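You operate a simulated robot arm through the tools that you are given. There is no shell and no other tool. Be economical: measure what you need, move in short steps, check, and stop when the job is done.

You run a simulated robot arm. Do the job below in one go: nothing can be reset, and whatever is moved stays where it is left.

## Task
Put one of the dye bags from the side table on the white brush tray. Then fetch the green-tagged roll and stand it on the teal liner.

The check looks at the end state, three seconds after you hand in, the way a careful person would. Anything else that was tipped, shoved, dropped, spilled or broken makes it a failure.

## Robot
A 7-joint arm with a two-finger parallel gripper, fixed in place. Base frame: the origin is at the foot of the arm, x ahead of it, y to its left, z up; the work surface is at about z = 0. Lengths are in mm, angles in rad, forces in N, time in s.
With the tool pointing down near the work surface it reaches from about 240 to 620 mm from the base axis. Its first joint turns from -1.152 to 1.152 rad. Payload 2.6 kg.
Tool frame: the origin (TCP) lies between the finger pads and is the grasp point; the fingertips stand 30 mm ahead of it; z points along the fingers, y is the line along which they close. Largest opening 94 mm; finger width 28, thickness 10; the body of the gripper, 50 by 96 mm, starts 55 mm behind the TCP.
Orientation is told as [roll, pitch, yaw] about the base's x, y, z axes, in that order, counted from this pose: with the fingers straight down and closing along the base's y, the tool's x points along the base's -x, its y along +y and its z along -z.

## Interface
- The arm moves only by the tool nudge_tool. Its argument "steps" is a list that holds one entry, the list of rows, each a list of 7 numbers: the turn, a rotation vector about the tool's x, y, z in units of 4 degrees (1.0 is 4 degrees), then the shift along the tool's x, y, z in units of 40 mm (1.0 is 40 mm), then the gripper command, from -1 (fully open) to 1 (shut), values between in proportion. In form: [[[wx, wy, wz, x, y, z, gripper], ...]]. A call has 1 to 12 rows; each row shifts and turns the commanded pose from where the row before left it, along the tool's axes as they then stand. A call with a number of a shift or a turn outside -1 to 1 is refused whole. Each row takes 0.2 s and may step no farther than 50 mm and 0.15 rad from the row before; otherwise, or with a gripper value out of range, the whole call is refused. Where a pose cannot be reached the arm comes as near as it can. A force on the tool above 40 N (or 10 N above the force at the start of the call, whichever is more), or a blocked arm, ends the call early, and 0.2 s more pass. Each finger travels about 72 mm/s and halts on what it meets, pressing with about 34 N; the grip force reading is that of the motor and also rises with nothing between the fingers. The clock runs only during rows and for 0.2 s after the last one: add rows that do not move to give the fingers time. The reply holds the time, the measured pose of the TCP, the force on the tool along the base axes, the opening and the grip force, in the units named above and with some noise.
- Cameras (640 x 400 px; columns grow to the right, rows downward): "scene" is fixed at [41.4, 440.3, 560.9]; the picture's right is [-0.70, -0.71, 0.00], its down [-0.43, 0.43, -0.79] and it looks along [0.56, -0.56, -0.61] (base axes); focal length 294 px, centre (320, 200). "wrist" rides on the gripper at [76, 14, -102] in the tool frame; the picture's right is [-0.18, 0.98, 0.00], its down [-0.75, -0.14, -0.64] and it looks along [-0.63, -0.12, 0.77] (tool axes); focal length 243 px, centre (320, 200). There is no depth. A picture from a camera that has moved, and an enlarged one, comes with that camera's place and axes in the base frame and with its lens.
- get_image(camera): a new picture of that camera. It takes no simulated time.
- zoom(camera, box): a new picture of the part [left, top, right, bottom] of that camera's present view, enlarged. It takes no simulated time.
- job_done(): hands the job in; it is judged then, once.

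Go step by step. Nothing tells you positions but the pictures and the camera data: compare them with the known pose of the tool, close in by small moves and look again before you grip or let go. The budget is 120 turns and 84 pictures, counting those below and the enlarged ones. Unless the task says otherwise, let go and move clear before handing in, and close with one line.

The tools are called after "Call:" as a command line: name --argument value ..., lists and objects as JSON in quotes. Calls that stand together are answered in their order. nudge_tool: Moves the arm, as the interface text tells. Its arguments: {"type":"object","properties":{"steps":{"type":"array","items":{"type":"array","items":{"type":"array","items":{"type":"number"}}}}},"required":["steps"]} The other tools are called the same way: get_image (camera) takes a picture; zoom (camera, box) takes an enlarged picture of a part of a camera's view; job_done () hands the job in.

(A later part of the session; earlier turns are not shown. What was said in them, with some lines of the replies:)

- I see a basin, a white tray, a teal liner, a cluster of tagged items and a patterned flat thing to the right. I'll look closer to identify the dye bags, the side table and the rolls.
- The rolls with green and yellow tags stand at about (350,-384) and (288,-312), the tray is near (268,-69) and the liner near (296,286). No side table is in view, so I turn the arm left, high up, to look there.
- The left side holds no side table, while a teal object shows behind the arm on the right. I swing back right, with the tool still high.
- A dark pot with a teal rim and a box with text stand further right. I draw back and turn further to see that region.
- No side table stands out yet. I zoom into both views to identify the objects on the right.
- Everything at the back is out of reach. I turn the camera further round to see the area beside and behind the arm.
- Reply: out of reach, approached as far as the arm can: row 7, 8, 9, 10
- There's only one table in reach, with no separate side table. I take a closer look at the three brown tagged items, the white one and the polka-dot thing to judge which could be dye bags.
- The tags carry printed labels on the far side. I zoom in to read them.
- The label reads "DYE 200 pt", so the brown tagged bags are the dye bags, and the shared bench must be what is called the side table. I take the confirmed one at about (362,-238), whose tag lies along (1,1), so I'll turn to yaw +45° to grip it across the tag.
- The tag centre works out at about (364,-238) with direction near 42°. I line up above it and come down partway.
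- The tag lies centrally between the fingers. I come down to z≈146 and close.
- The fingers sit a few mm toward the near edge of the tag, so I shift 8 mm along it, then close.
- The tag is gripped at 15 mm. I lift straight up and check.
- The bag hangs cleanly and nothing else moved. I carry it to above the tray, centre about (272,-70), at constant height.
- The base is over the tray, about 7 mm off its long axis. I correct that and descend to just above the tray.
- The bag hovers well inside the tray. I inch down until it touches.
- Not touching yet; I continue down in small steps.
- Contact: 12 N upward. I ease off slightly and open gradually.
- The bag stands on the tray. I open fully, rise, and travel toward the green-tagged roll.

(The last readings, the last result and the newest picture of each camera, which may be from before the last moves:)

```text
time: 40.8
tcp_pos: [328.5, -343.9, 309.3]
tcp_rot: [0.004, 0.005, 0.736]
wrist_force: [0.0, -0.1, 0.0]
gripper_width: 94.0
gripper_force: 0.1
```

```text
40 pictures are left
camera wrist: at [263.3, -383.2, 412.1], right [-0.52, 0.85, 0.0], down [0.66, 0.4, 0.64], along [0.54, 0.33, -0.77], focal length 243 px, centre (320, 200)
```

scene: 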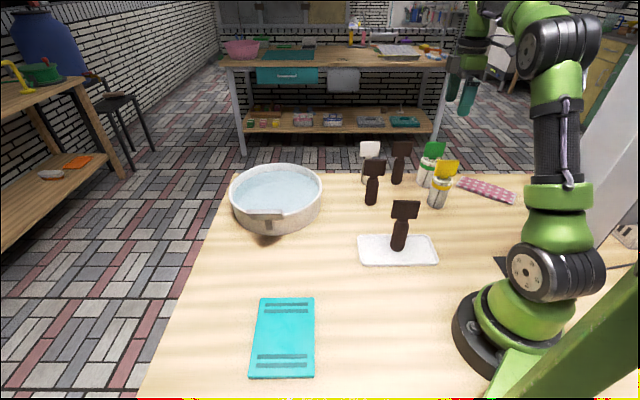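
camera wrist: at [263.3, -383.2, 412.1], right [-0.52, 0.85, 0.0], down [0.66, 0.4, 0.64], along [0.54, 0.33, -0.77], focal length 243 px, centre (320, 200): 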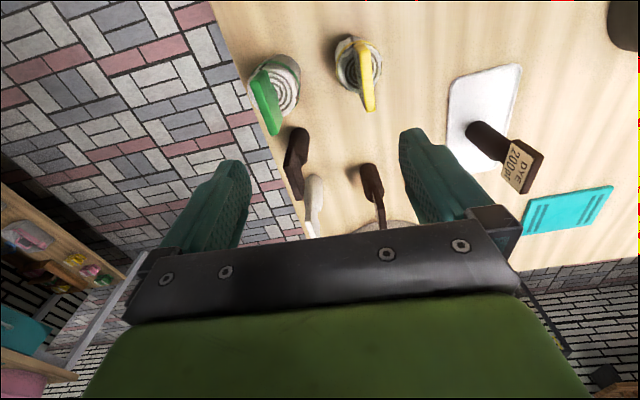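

The bag stands on the tray and everything else is in place. I zoom on the green-tagged roll.

Call:
zoom --camera "wrist" --box '[220, 30, 340, 150]'

Call:
zoom --camera "scene" --box '[390, 130, 470, 215]'

```text
3.33 times, centred on (280, 90) of wrist
camera zoom: at [263.3, -383.2, 412.1], right [-0.52, 0.85, 0.0], down [0.66, 0.4, 0.64], along [0.54, 0.33, -0.77], focal length 809 px, centre (453, 567)
```

zoom: 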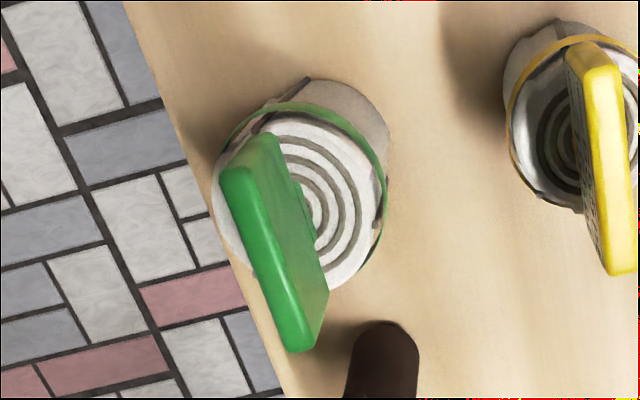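

```text
4.71 times, centred on (430, 172) of scene
camera zoom: at [41.4, 440.2, 560.9], right [-0.7, -0.71, 0.0], down [-0.43, 0.43, -0.79], along [0.56, -0.56, -0.61], focal length 1382 px, centre (-198, 329)
```

zoom: 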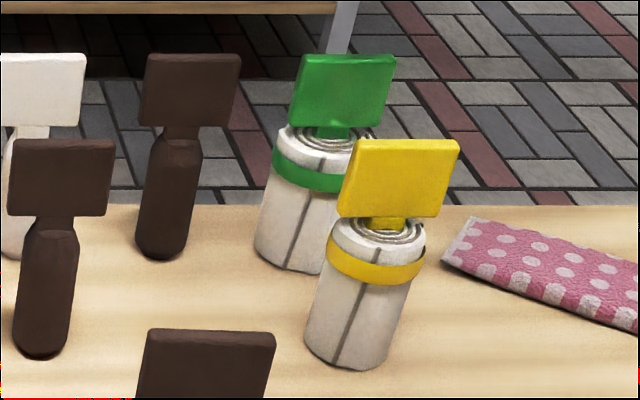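

The green tag centre is about (368,-386), direction 43°, top near z 155. I line up above it and come down partway.

Call:
nudge_tool --steps '[[[0, 0, -0.2, -0.02, -0.73, 0, -1], [0, 0, 0, -0.02, -0.73, 0.3, -1], [0, 0, 0, 0, 0, 1, -1], [0, 0, 0, 0, 0, 1, -1], [0, 0, 0, 0, 0, 0, -1]]]'

Call:
get_image --camera "wrist"

Call:
zoom --camera "scene" --box '[380, 80, 500, 215]'

```text
time: 42.0
tcp_pos: [371.7, -385.0, 216.7]
tcp_rot: [0.003, 0.005, 0.745]
wrist_force: [0.0, -0.2, 0.3]
gripper_width: 94.0
gripper_force: 0.3
```

```text
37 pictures are left
camera wrist: at [306.7, -426.7, 319.3], right [-0.53, 0.85, 0.0], down [0.65, 0.41, 0.64], along [0.54, 0.34, -0.77], focal length 243 px, centre (320, 200)
```

wrist: 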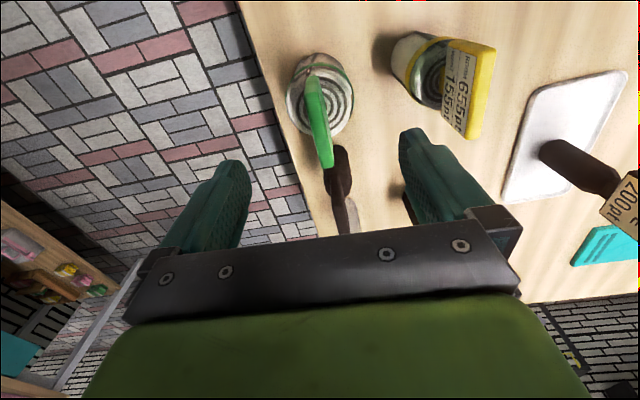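

```text
2.96 times, centred on (440, 148) of scene
camera zoom: at [41.4, 440.3, 560.9], right [-0.7, -0.71, 0.0], down [-0.43, 0.43, -0.79], along [0.56, -0.56, -0.61], focal length 870 px, centre (-36, 356)
```

zoom: 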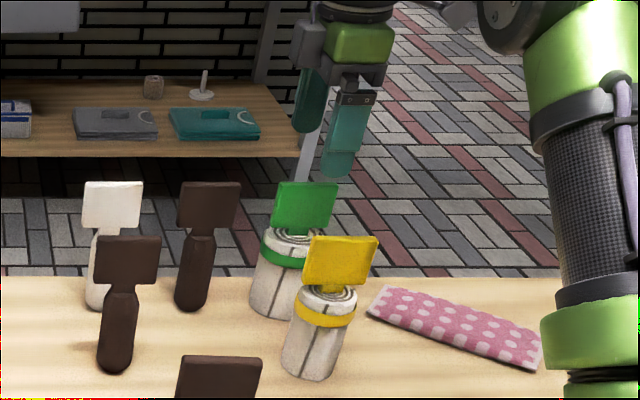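

The tag is between the fingers; I correct 6 mm along it and descend to z≈150.

Call:
nudge_tool --steps '[[[0, 0, 0, 0.14, 0, 0.4, -1], [0, 0, 0, 0, 0, 0.5, -1], [0, 0, 0, 0, 0, 0.5, -1], [0, 0, 0, 0, 0, 0.25, -1], [0, 0, 0, 0, 0, 0, -1]]]'

Call:
get_image --camera "wrist"

Call:
zoom --camera "scene" --box '[380, 80, 500, 215]'

```text
time: 43.2
tcp_pos: [365.1, -391.0, 148.9]
tcp_rot: [0.003, 0.007, 0.743]
wrist_force: [-0.8, 0.2, -0.7]
gripper_width: 94.0
gripper_force: 0.1
```

```text
35 pictures are left
camera wrist: at [300.2, -432.8, 251.8], right [-0.53, 0.85, 0.0], down [0.65, 0.41, 0.64], along [0.54, 0.34, -0.77], focal length 243 px, centre (320, 200)
```

wrist: 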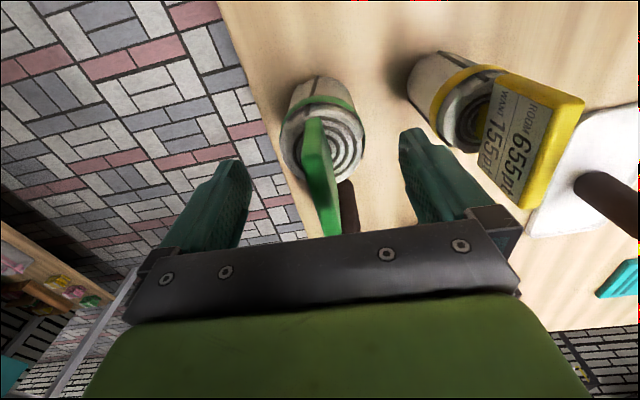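

```text
2.96 times, centred on (440, 148) of scene
camera zoom: at [41.4, 440.3, 560.9], right [-0.7, -0.71, 0.0], down [-0.43, 0.43, -0.79], along [0.56, -0.56, -0.61], focal length 870 px, centre (-36, 356)
```

zoom: 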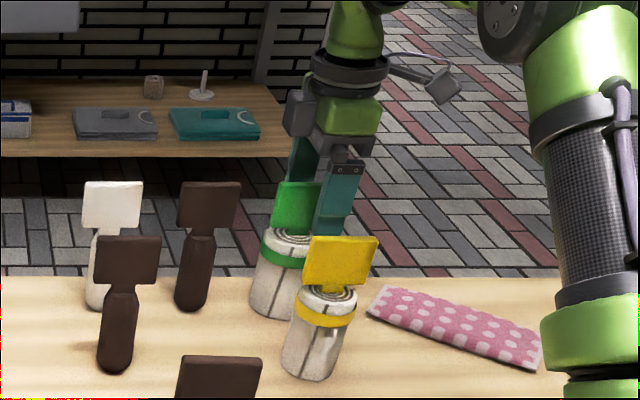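

As with the bag, the fingers sit toward one tag end, so I shift 10 mm along it and look.

Call:
nudge_tool --steps '[[[0, 0, 0, -0.25, 0, 0, -1], [0, 0, 0, 0, 0, 0, -1]]]'

Call:
zoom --camera "scene" --box '[400, 110, 480, 195]'

Call:
zoom --camera "wrist" --box '[220, 80, 420, 240]'

```text
time: 43.8
tcp_pos: [373.8, -384.3, 149.9]
tcp_rot: [0.004, 0.005, 0.746]
wrist_force: [-1.2, 0.0, -0.7]
gripper_width: 94.0
gripper_force: 0.1
```

```text
4.71 times, centred on (440, 152) of scene
camera zoom: at [41.4, 440.3, 560.9], right [-0.7, -0.71, 0.0], down [-0.43, 0.43, -0.79], along [0.56, -0.56, -0.61], focal length 1382 px, centre (-245, 424)
```

zoom: 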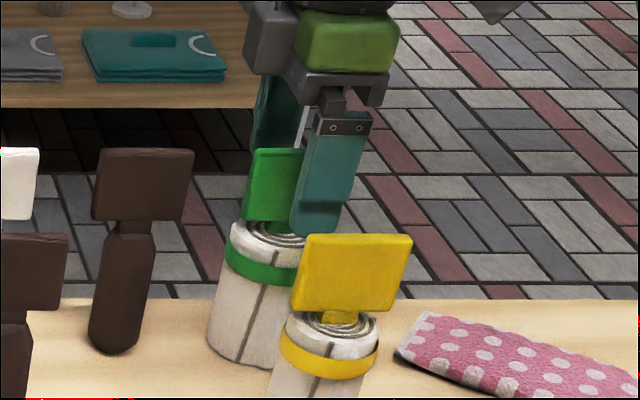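

```text
2.50 times, centred on (320, 160) of wrist
camera zoom: at [308.4, -425.5, 252.1], right [-0.53, 0.85, 0.0], down [0.65, 0.41, 0.64], along [0.54, 0.34, -0.77], focal length 606 px, centre (320, 300)
```

zoom: 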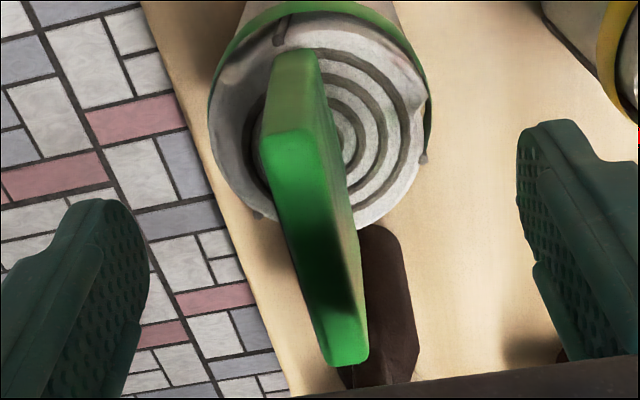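

Aligned within a few mm. I close the gripper on the tag.

Call:
nudge_tool --steps '[[[0, 0, 0, 0.05, 0, 0, -1], [0, 0, 0, 0, 0, 0, 0], [0, 0, 0, 0, 0, 0, 0.4], [0, 0, 0, 0, 0, 0, 0.6], [0, 0, 0, 0, 0, 0, 0.8], [0, 0, 0, 0, 0, 0, 1], [0, 0, 0, 0, 0, 0, 1]]]'

Call:
nudge_tool --steps '[[[0, 0, 0, 0, 0, -0.2, 1], [0, 0, 0, 0, 0, -0.3, 1], [0, 0, 0, 0, 0, 0, 1]]]'

Call:
zoom --camera "scene" --box '[380, 80, 500, 215]'

```text
time: 45.4
tcp_pos: [372.1, -385.9, 148.7]
tcp_rot: [0.003, 0.005, 0.748]
wrist_force: [-1.1, 1.6, -0.1]
gripper_width: 15.3
gripper_force: 34.0
```

```text
time: 46.2
tcp_pos: [371.3, -386.5, 167.6]
tcp_rot: [0.005, 0.004, 0.747]
wrist_force: [0.0, 0.9, -3.6]
gripper_width: 15.3
gripper_force: 33.6
```

```text
2.96 times, centred on (440, 148) of scene
camera zoom: at [41.4, 440.2, 560.9], right [-0.7, -0.71, 0.0], down [-0.43, 0.43, -0.79], along [0.56, -0.56, -0.61], focal length 870 px, centre (-36, 356)
```

zoom: 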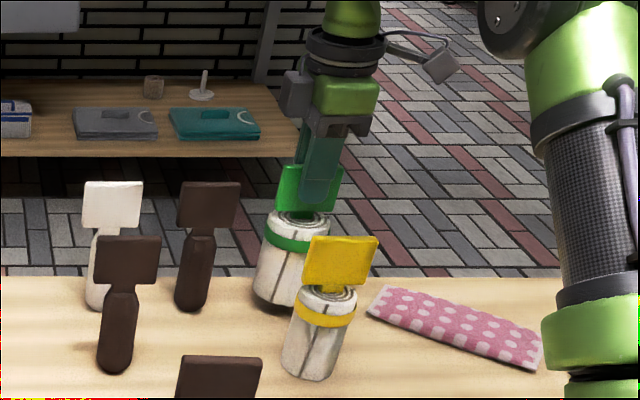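

The roll is lifted freely (about 3.6 N). I raise it so its base clears the other tags.

Call:
nudge_tool --steps '[[[0, 0, 0, 0, 0, -0.5, 1], [0, 0, 0, 0, 0, -0.8, 1], [0, 0, 0, 0, 0, -0.8, 1], [0, 0, 0, 0, 0, -0.8, 1], [0, 0, 0, 0, 0, -0.8, 1], [0, 0, 0, 0, 0, -0.5, 1], [0, 0, 0, 0, 0, 0, 1]]]'

Call:
nudge_tool --steps '[[[0, 0, 0, -0.28, 0.37, 0, 1], [0, 0, 0, -0.55, 0.75, 0, 1], [0, 0, 0, -0.55, 0.75, 0, 1], [0, 0, 0, -0.55, 0.75, 0, 1], [0, 0, 0, -0.55, 0.75, 0, 1], [0, 0, 0, -0.55, 0.75, 0, 1], [0, 0, 0, -0.55, 0.75, 0, 1], [0, 0, 0, -0.55, 0.75, 0, 1], [0, 0, 0, -0.55, 0.75, 0, 1], [0, 0, 0, -0.28, 0.37, 0, 1]]]'

Call:
get_image --camera "scene"

```text
time: 47.8
tcp_pos: [372.4, -385.4, 326.6]
tcp_rot: [0.004, 0.006, 0.748]
wrist_force: [0.7, 0.0, -4.2]
gripper_width: 15.4
gripper_force: 34.1
out of reach, approached as far as the arm can: row 6
```

```text
time: 50.0
tcp_pos: [335.7, -53.6, 326.1]
tcp_rot: [0.005, 0.006, 0.748]
wrist_force: [-0.4, 0.1, -5.1]
gripper_width: 15.1
gripper_force: 34.0
```

```text
30 pictures are left
```

scene: 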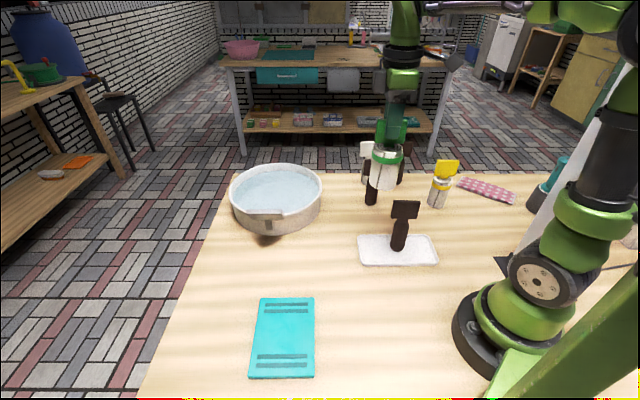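

The roll hangs upright and clear. I carry on to above the liner, centre about (296,277).

Call:
nudge_tool --steps '[[[0, 0, 0, -0.28, 0.37, 0, 1], [0, 0, 0, -0.555, 0.75, 0, 1], [0, 0, 0, -0.555, 0.75, 0, 1], [0, 0, 0, -0.555, 0.75, 0, 1], [0, 0, 0, -0.555, 0.75, 0, 1], [0, 0, 0, -0.555, 0.75, 0, 1], [0, 0, 0, -0.555, 0.75, 0, 1], [0, 0, 0, -0.555, 0.75, 0, 1], [0, 0, 0, -0.555, 0.75, 0, 1], [0, 0, 0, -0.28, 0.37, 0, 1], [0, 0, 0, 0, 0, 0, 1]]]'

Call:
nudge_tool --steps '[[[0, 0, 0, 0, 0, 0.5, 1], [0, 0, 0, 0, 0, 0.9, 1], [0, 0, 0, 0, 0, 0.9, 1], [0, 0, 0, 0, 0, 0.5, 1], [0, 0, 0, 0, 0, 0, 1]]]'

Call:
get_image --camera "scene"

Call:
get_image --camera "wrist"

```text
time: 52.4
tcp_pos: [299.2, 279.1, 326.4]
tcp_rot: [0.004, 0.008, 0.746]
wrist_force: [0.1, -0.2, -4.1]
gripper_width: 15.1
gripper_force: 34.1
```

```text
time: 53.6
tcp_pos: [294.5, 277.5, 213.6]
tcp_rot: [0.003, 0.006, 0.747]
wrist_force: [-0.7, -0.6, -4.0]
gripper_width: 15.2
gripper_force: 34.1
```

```text
29 pictures are left
```

scene: 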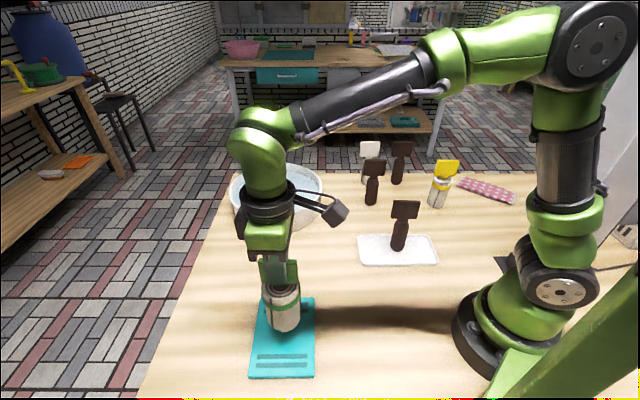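

```text
28 pictures are left
camera wrist: at [230.1, 236.9, 316.3], right [-0.53, 0.85, 0.0], down [0.65, 0.41, 0.64], along [0.54, 0.34, -0.77], focal length 243 px, centre (320, 200)
```

wrist: 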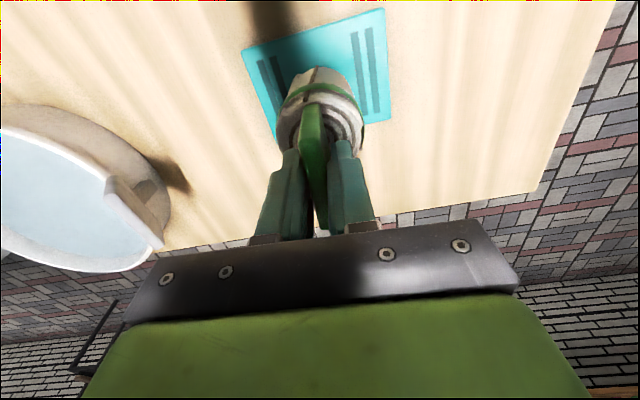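

The projected base lands at the liner's centre. I descend near it and inch to contact.

Call:
nudge_tool --steps '[[[0, 0, 0, 0, 0, 0.5, 1], [0, 0, 0, 0, 0, 0.5, 1], [0, 0, 0, 0, 0, 0.3, 1], [0, 0, 0, 0, 0, 0, 1]]]'

Call:
nudge_tool --steps '[[[0, 0, 0, 0, 0, 0.06, 1], [0, 0, 0, 0, 0, 0, 1]]]'

Call:
zoom --camera "scene" --box '[210, 230, 370, 390]'

```text
time: 54.6
tcp_pos: [295.1, 279.5, 161.7]
tcp_rot: [0.003, 0.006, 0.745]
wrist_force: [-0.1, -0.6, -4.8]
gripper_width: 15.5
gripper_force: 34.5
```

```text
time: 55.2
tcp_pos: [295.6, 280.1, 161.1]
tcp_rot: [0.003, 0.007, 0.746]
wrist_force: [-2.0, -1.4, 3.3]
gripper_width: 15.5
gripper_force: 34.4
```

```text
2.50 times, centred on (290, 310) of scene
camera zoom: at [41.4, 440.3, 560.9], right [-0.7, -0.71, 0.0], down [-0.43, 0.43, -0.79], along [0.56, -0.56, -0.61], focal length 734 px, centre (395, -75)
```

zoom: 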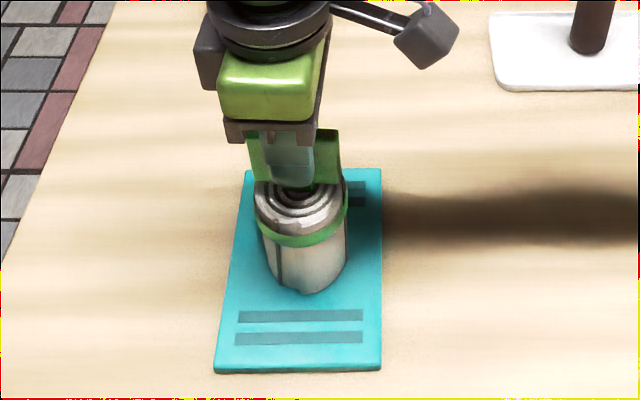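

Contact seems to begin at z≈161 with the roll upright. I press one more small step to confirm.

Call:
nudge_tool --steps '[[[0, 0, 0, 0, 0, 0.03, 1], [0, 0, 0, 0, 0, 0, 1]]]'

Call:
zoom --camera "scene" --box '[240, 280, 330, 390]'

Call:
get_image --camera "wrist"

```text
time: 55.8
tcp_pos: [297.3, 280.5, 160.2]
tcp_rot: [0.005, 0.001, 0.745]
wrist_force: [-5.8, -2.4, 24.2]
gripper_width: 15.5
gripper_force: 34.4
```

```text
3.64 times, centred on (285, 335) of scene
camera zoom: at [41.3, 440.2, 561.0], right [-0.7, -0.71, 0.0], down [-0.43, 0.43, -0.79], along [0.56, -0.56, -0.61], focal length 1068 px, centre (447, -291)
```

zoom: 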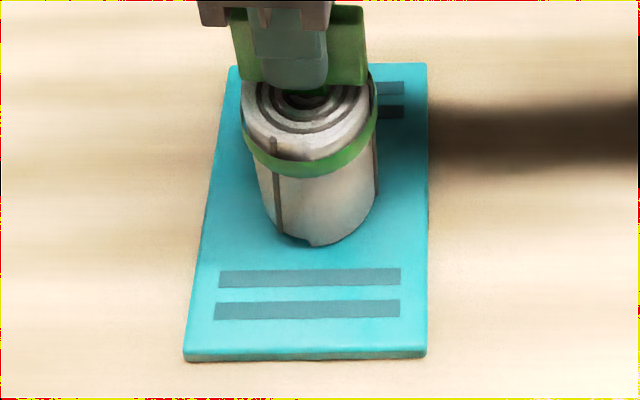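

```text
25 pictures are left
camera wrist: at [231.5, 239.2, 263.0], right [-0.53, 0.85, 0.0], down [0.65, 0.41, 0.64], along [0.54, 0.34, -0.77], focal length 243 px, centre (320, 200)
```

wrist: 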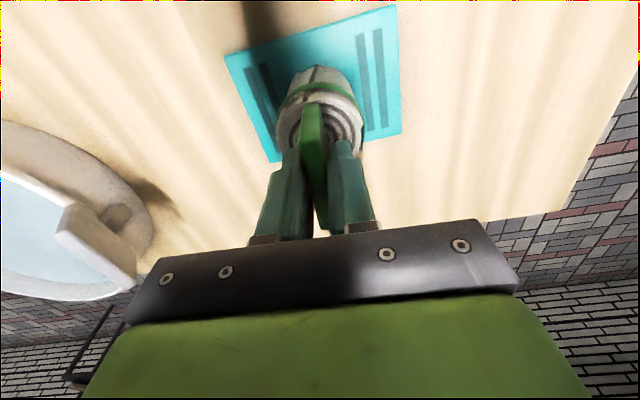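

Firm contact (24 N), and the roll stands fully within the liner. I ease off the pressure and open gradually.

Call:
nudge_tool --steps '[[[0, 0, 0, 0, 0, -0.045, 1], [0, 0, 0, 0, 0, 0, 1]]]'

Call:
nudge_tool --steps '[[[0, 0, 0, 0, 0, 0, 0.6], [0, 0, 0, 0, 0, 0, 0.4], [0, 0, 0, 0, 0, 0, 0], [0, 0, 0, 0, 0, 0, -0.5], [0, 0, 0, 0, 0, 0, -1], [0, 0, 0, 0, 0, 0, -1]]]'

Call:
zoom --camera "scene" --box '[210, 230, 370, 390]'

Call:
get_image --camera "wrist"

```text
time: 56.4
tcp_pos: [297.2, 281.2, 159.8]
tcp_rot: [0.002, 0.002, 0.746]
wrist_force: [-0.4, 3.8, 14.1]
gripper_width: 15.2
gripper_force: 33.5
```

```text
time: 57.8
tcp_pos: [296.4, 280.5, 160.5]
tcp_rot: [0.004, 0.004, 0.747]
wrist_force: [-0.4, 0.1, -0.4]
gripper_width: 94.1
gripper_force: 0.0
```

```text
2.50 times, centred on (290, 310) of scene
camera zoom: at [41.4, 440.3, 560.9], right [-0.7, -0.71, 0.0], down [-0.43, 0.43, -0.79], along [0.56, -0.56, -0.61], focal length 734 px, centre (395, -75)
```

zoom: 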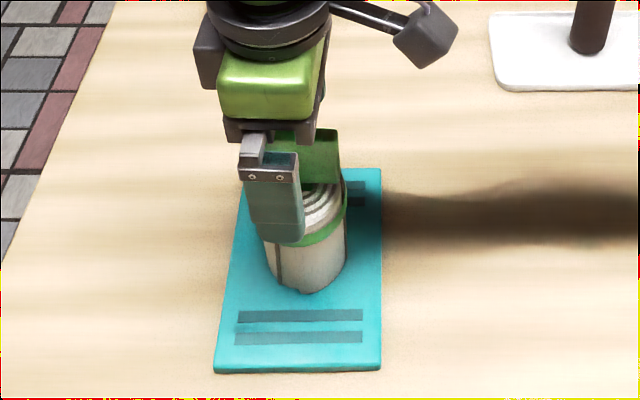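

```text
23 pictures are left
camera wrist: at [231.6, 238.8, 263.1], right [-0.53, 0.85, 0.0], down [0.65, 0.41, 0.64], along [0.54, 0.34, -0.77], focal length 243 px, centre (320, 200)
```

wrist: 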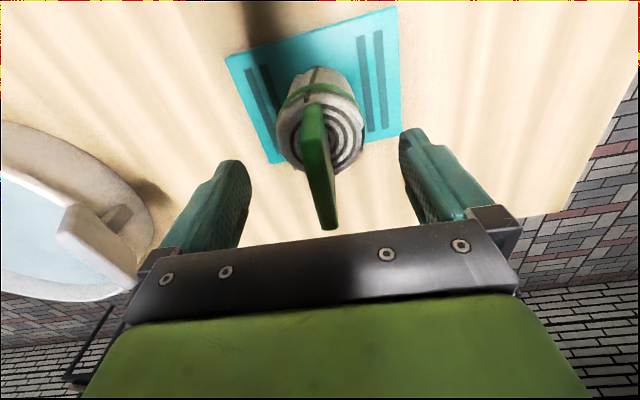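

The roll stands on its own and the fingers are free. I rise straight up and verify the final scene.

Call:
nudge_tool --steps '[[[0, 0, 0, 0, 0, -0.4, -1], [0, 0, 0, 0, 0, -0.8, -1], [0, 0, 0, 0, 0, -1, -1], [0, 0, 0, 0, 0, -1, -1], [0, 0, 0, 0, 0, -0.8, -1], [0, 0, 0, 0, 0, 0, -1]]]'

Call:
get_image --camera "scene"

Call:
get_image --camera "wrist"

```text
time: 59.2
tcp_pos: [295.2, 281.4, 325.4]
tcp_rot: [0.004, 0.007, 0.746]
wrist_force: [-0.2, -0.2, -0.1]
gripper_width: 94.1
gripper_force: 0.0
```

```text
22 pictures are left
```

scene: 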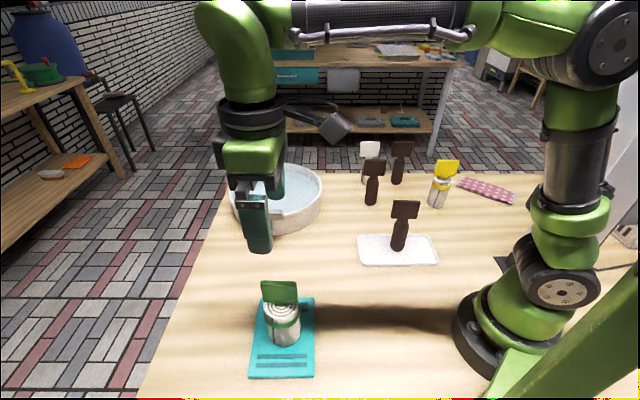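

```text
21 pictures are left
camera wrist: at [231.7, 239.8, 428.2], right [-0.53, 0.85, 0.0], down [0.65, 0.41, 0.64], along [0.54, 0.34, -0.77], focal length 243 px, centre (320, 200)
```

wrist: 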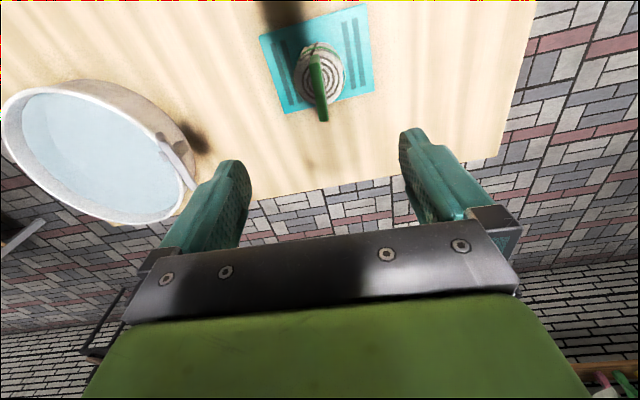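

The dye bag stands on the tray, the green-tagged roll stands on the liner, and everything else is where it was. I hand in.

Call:
job_done

```text
The job is handed in.
```

The job is handed in: one dye bag is standing on the white brush tray, the green-tagged roll is standing on the teal liner, and nothing else was disturbed. I found no separate side table, so I took a brown bag labelled "DYE 200 pt" from the main bench.
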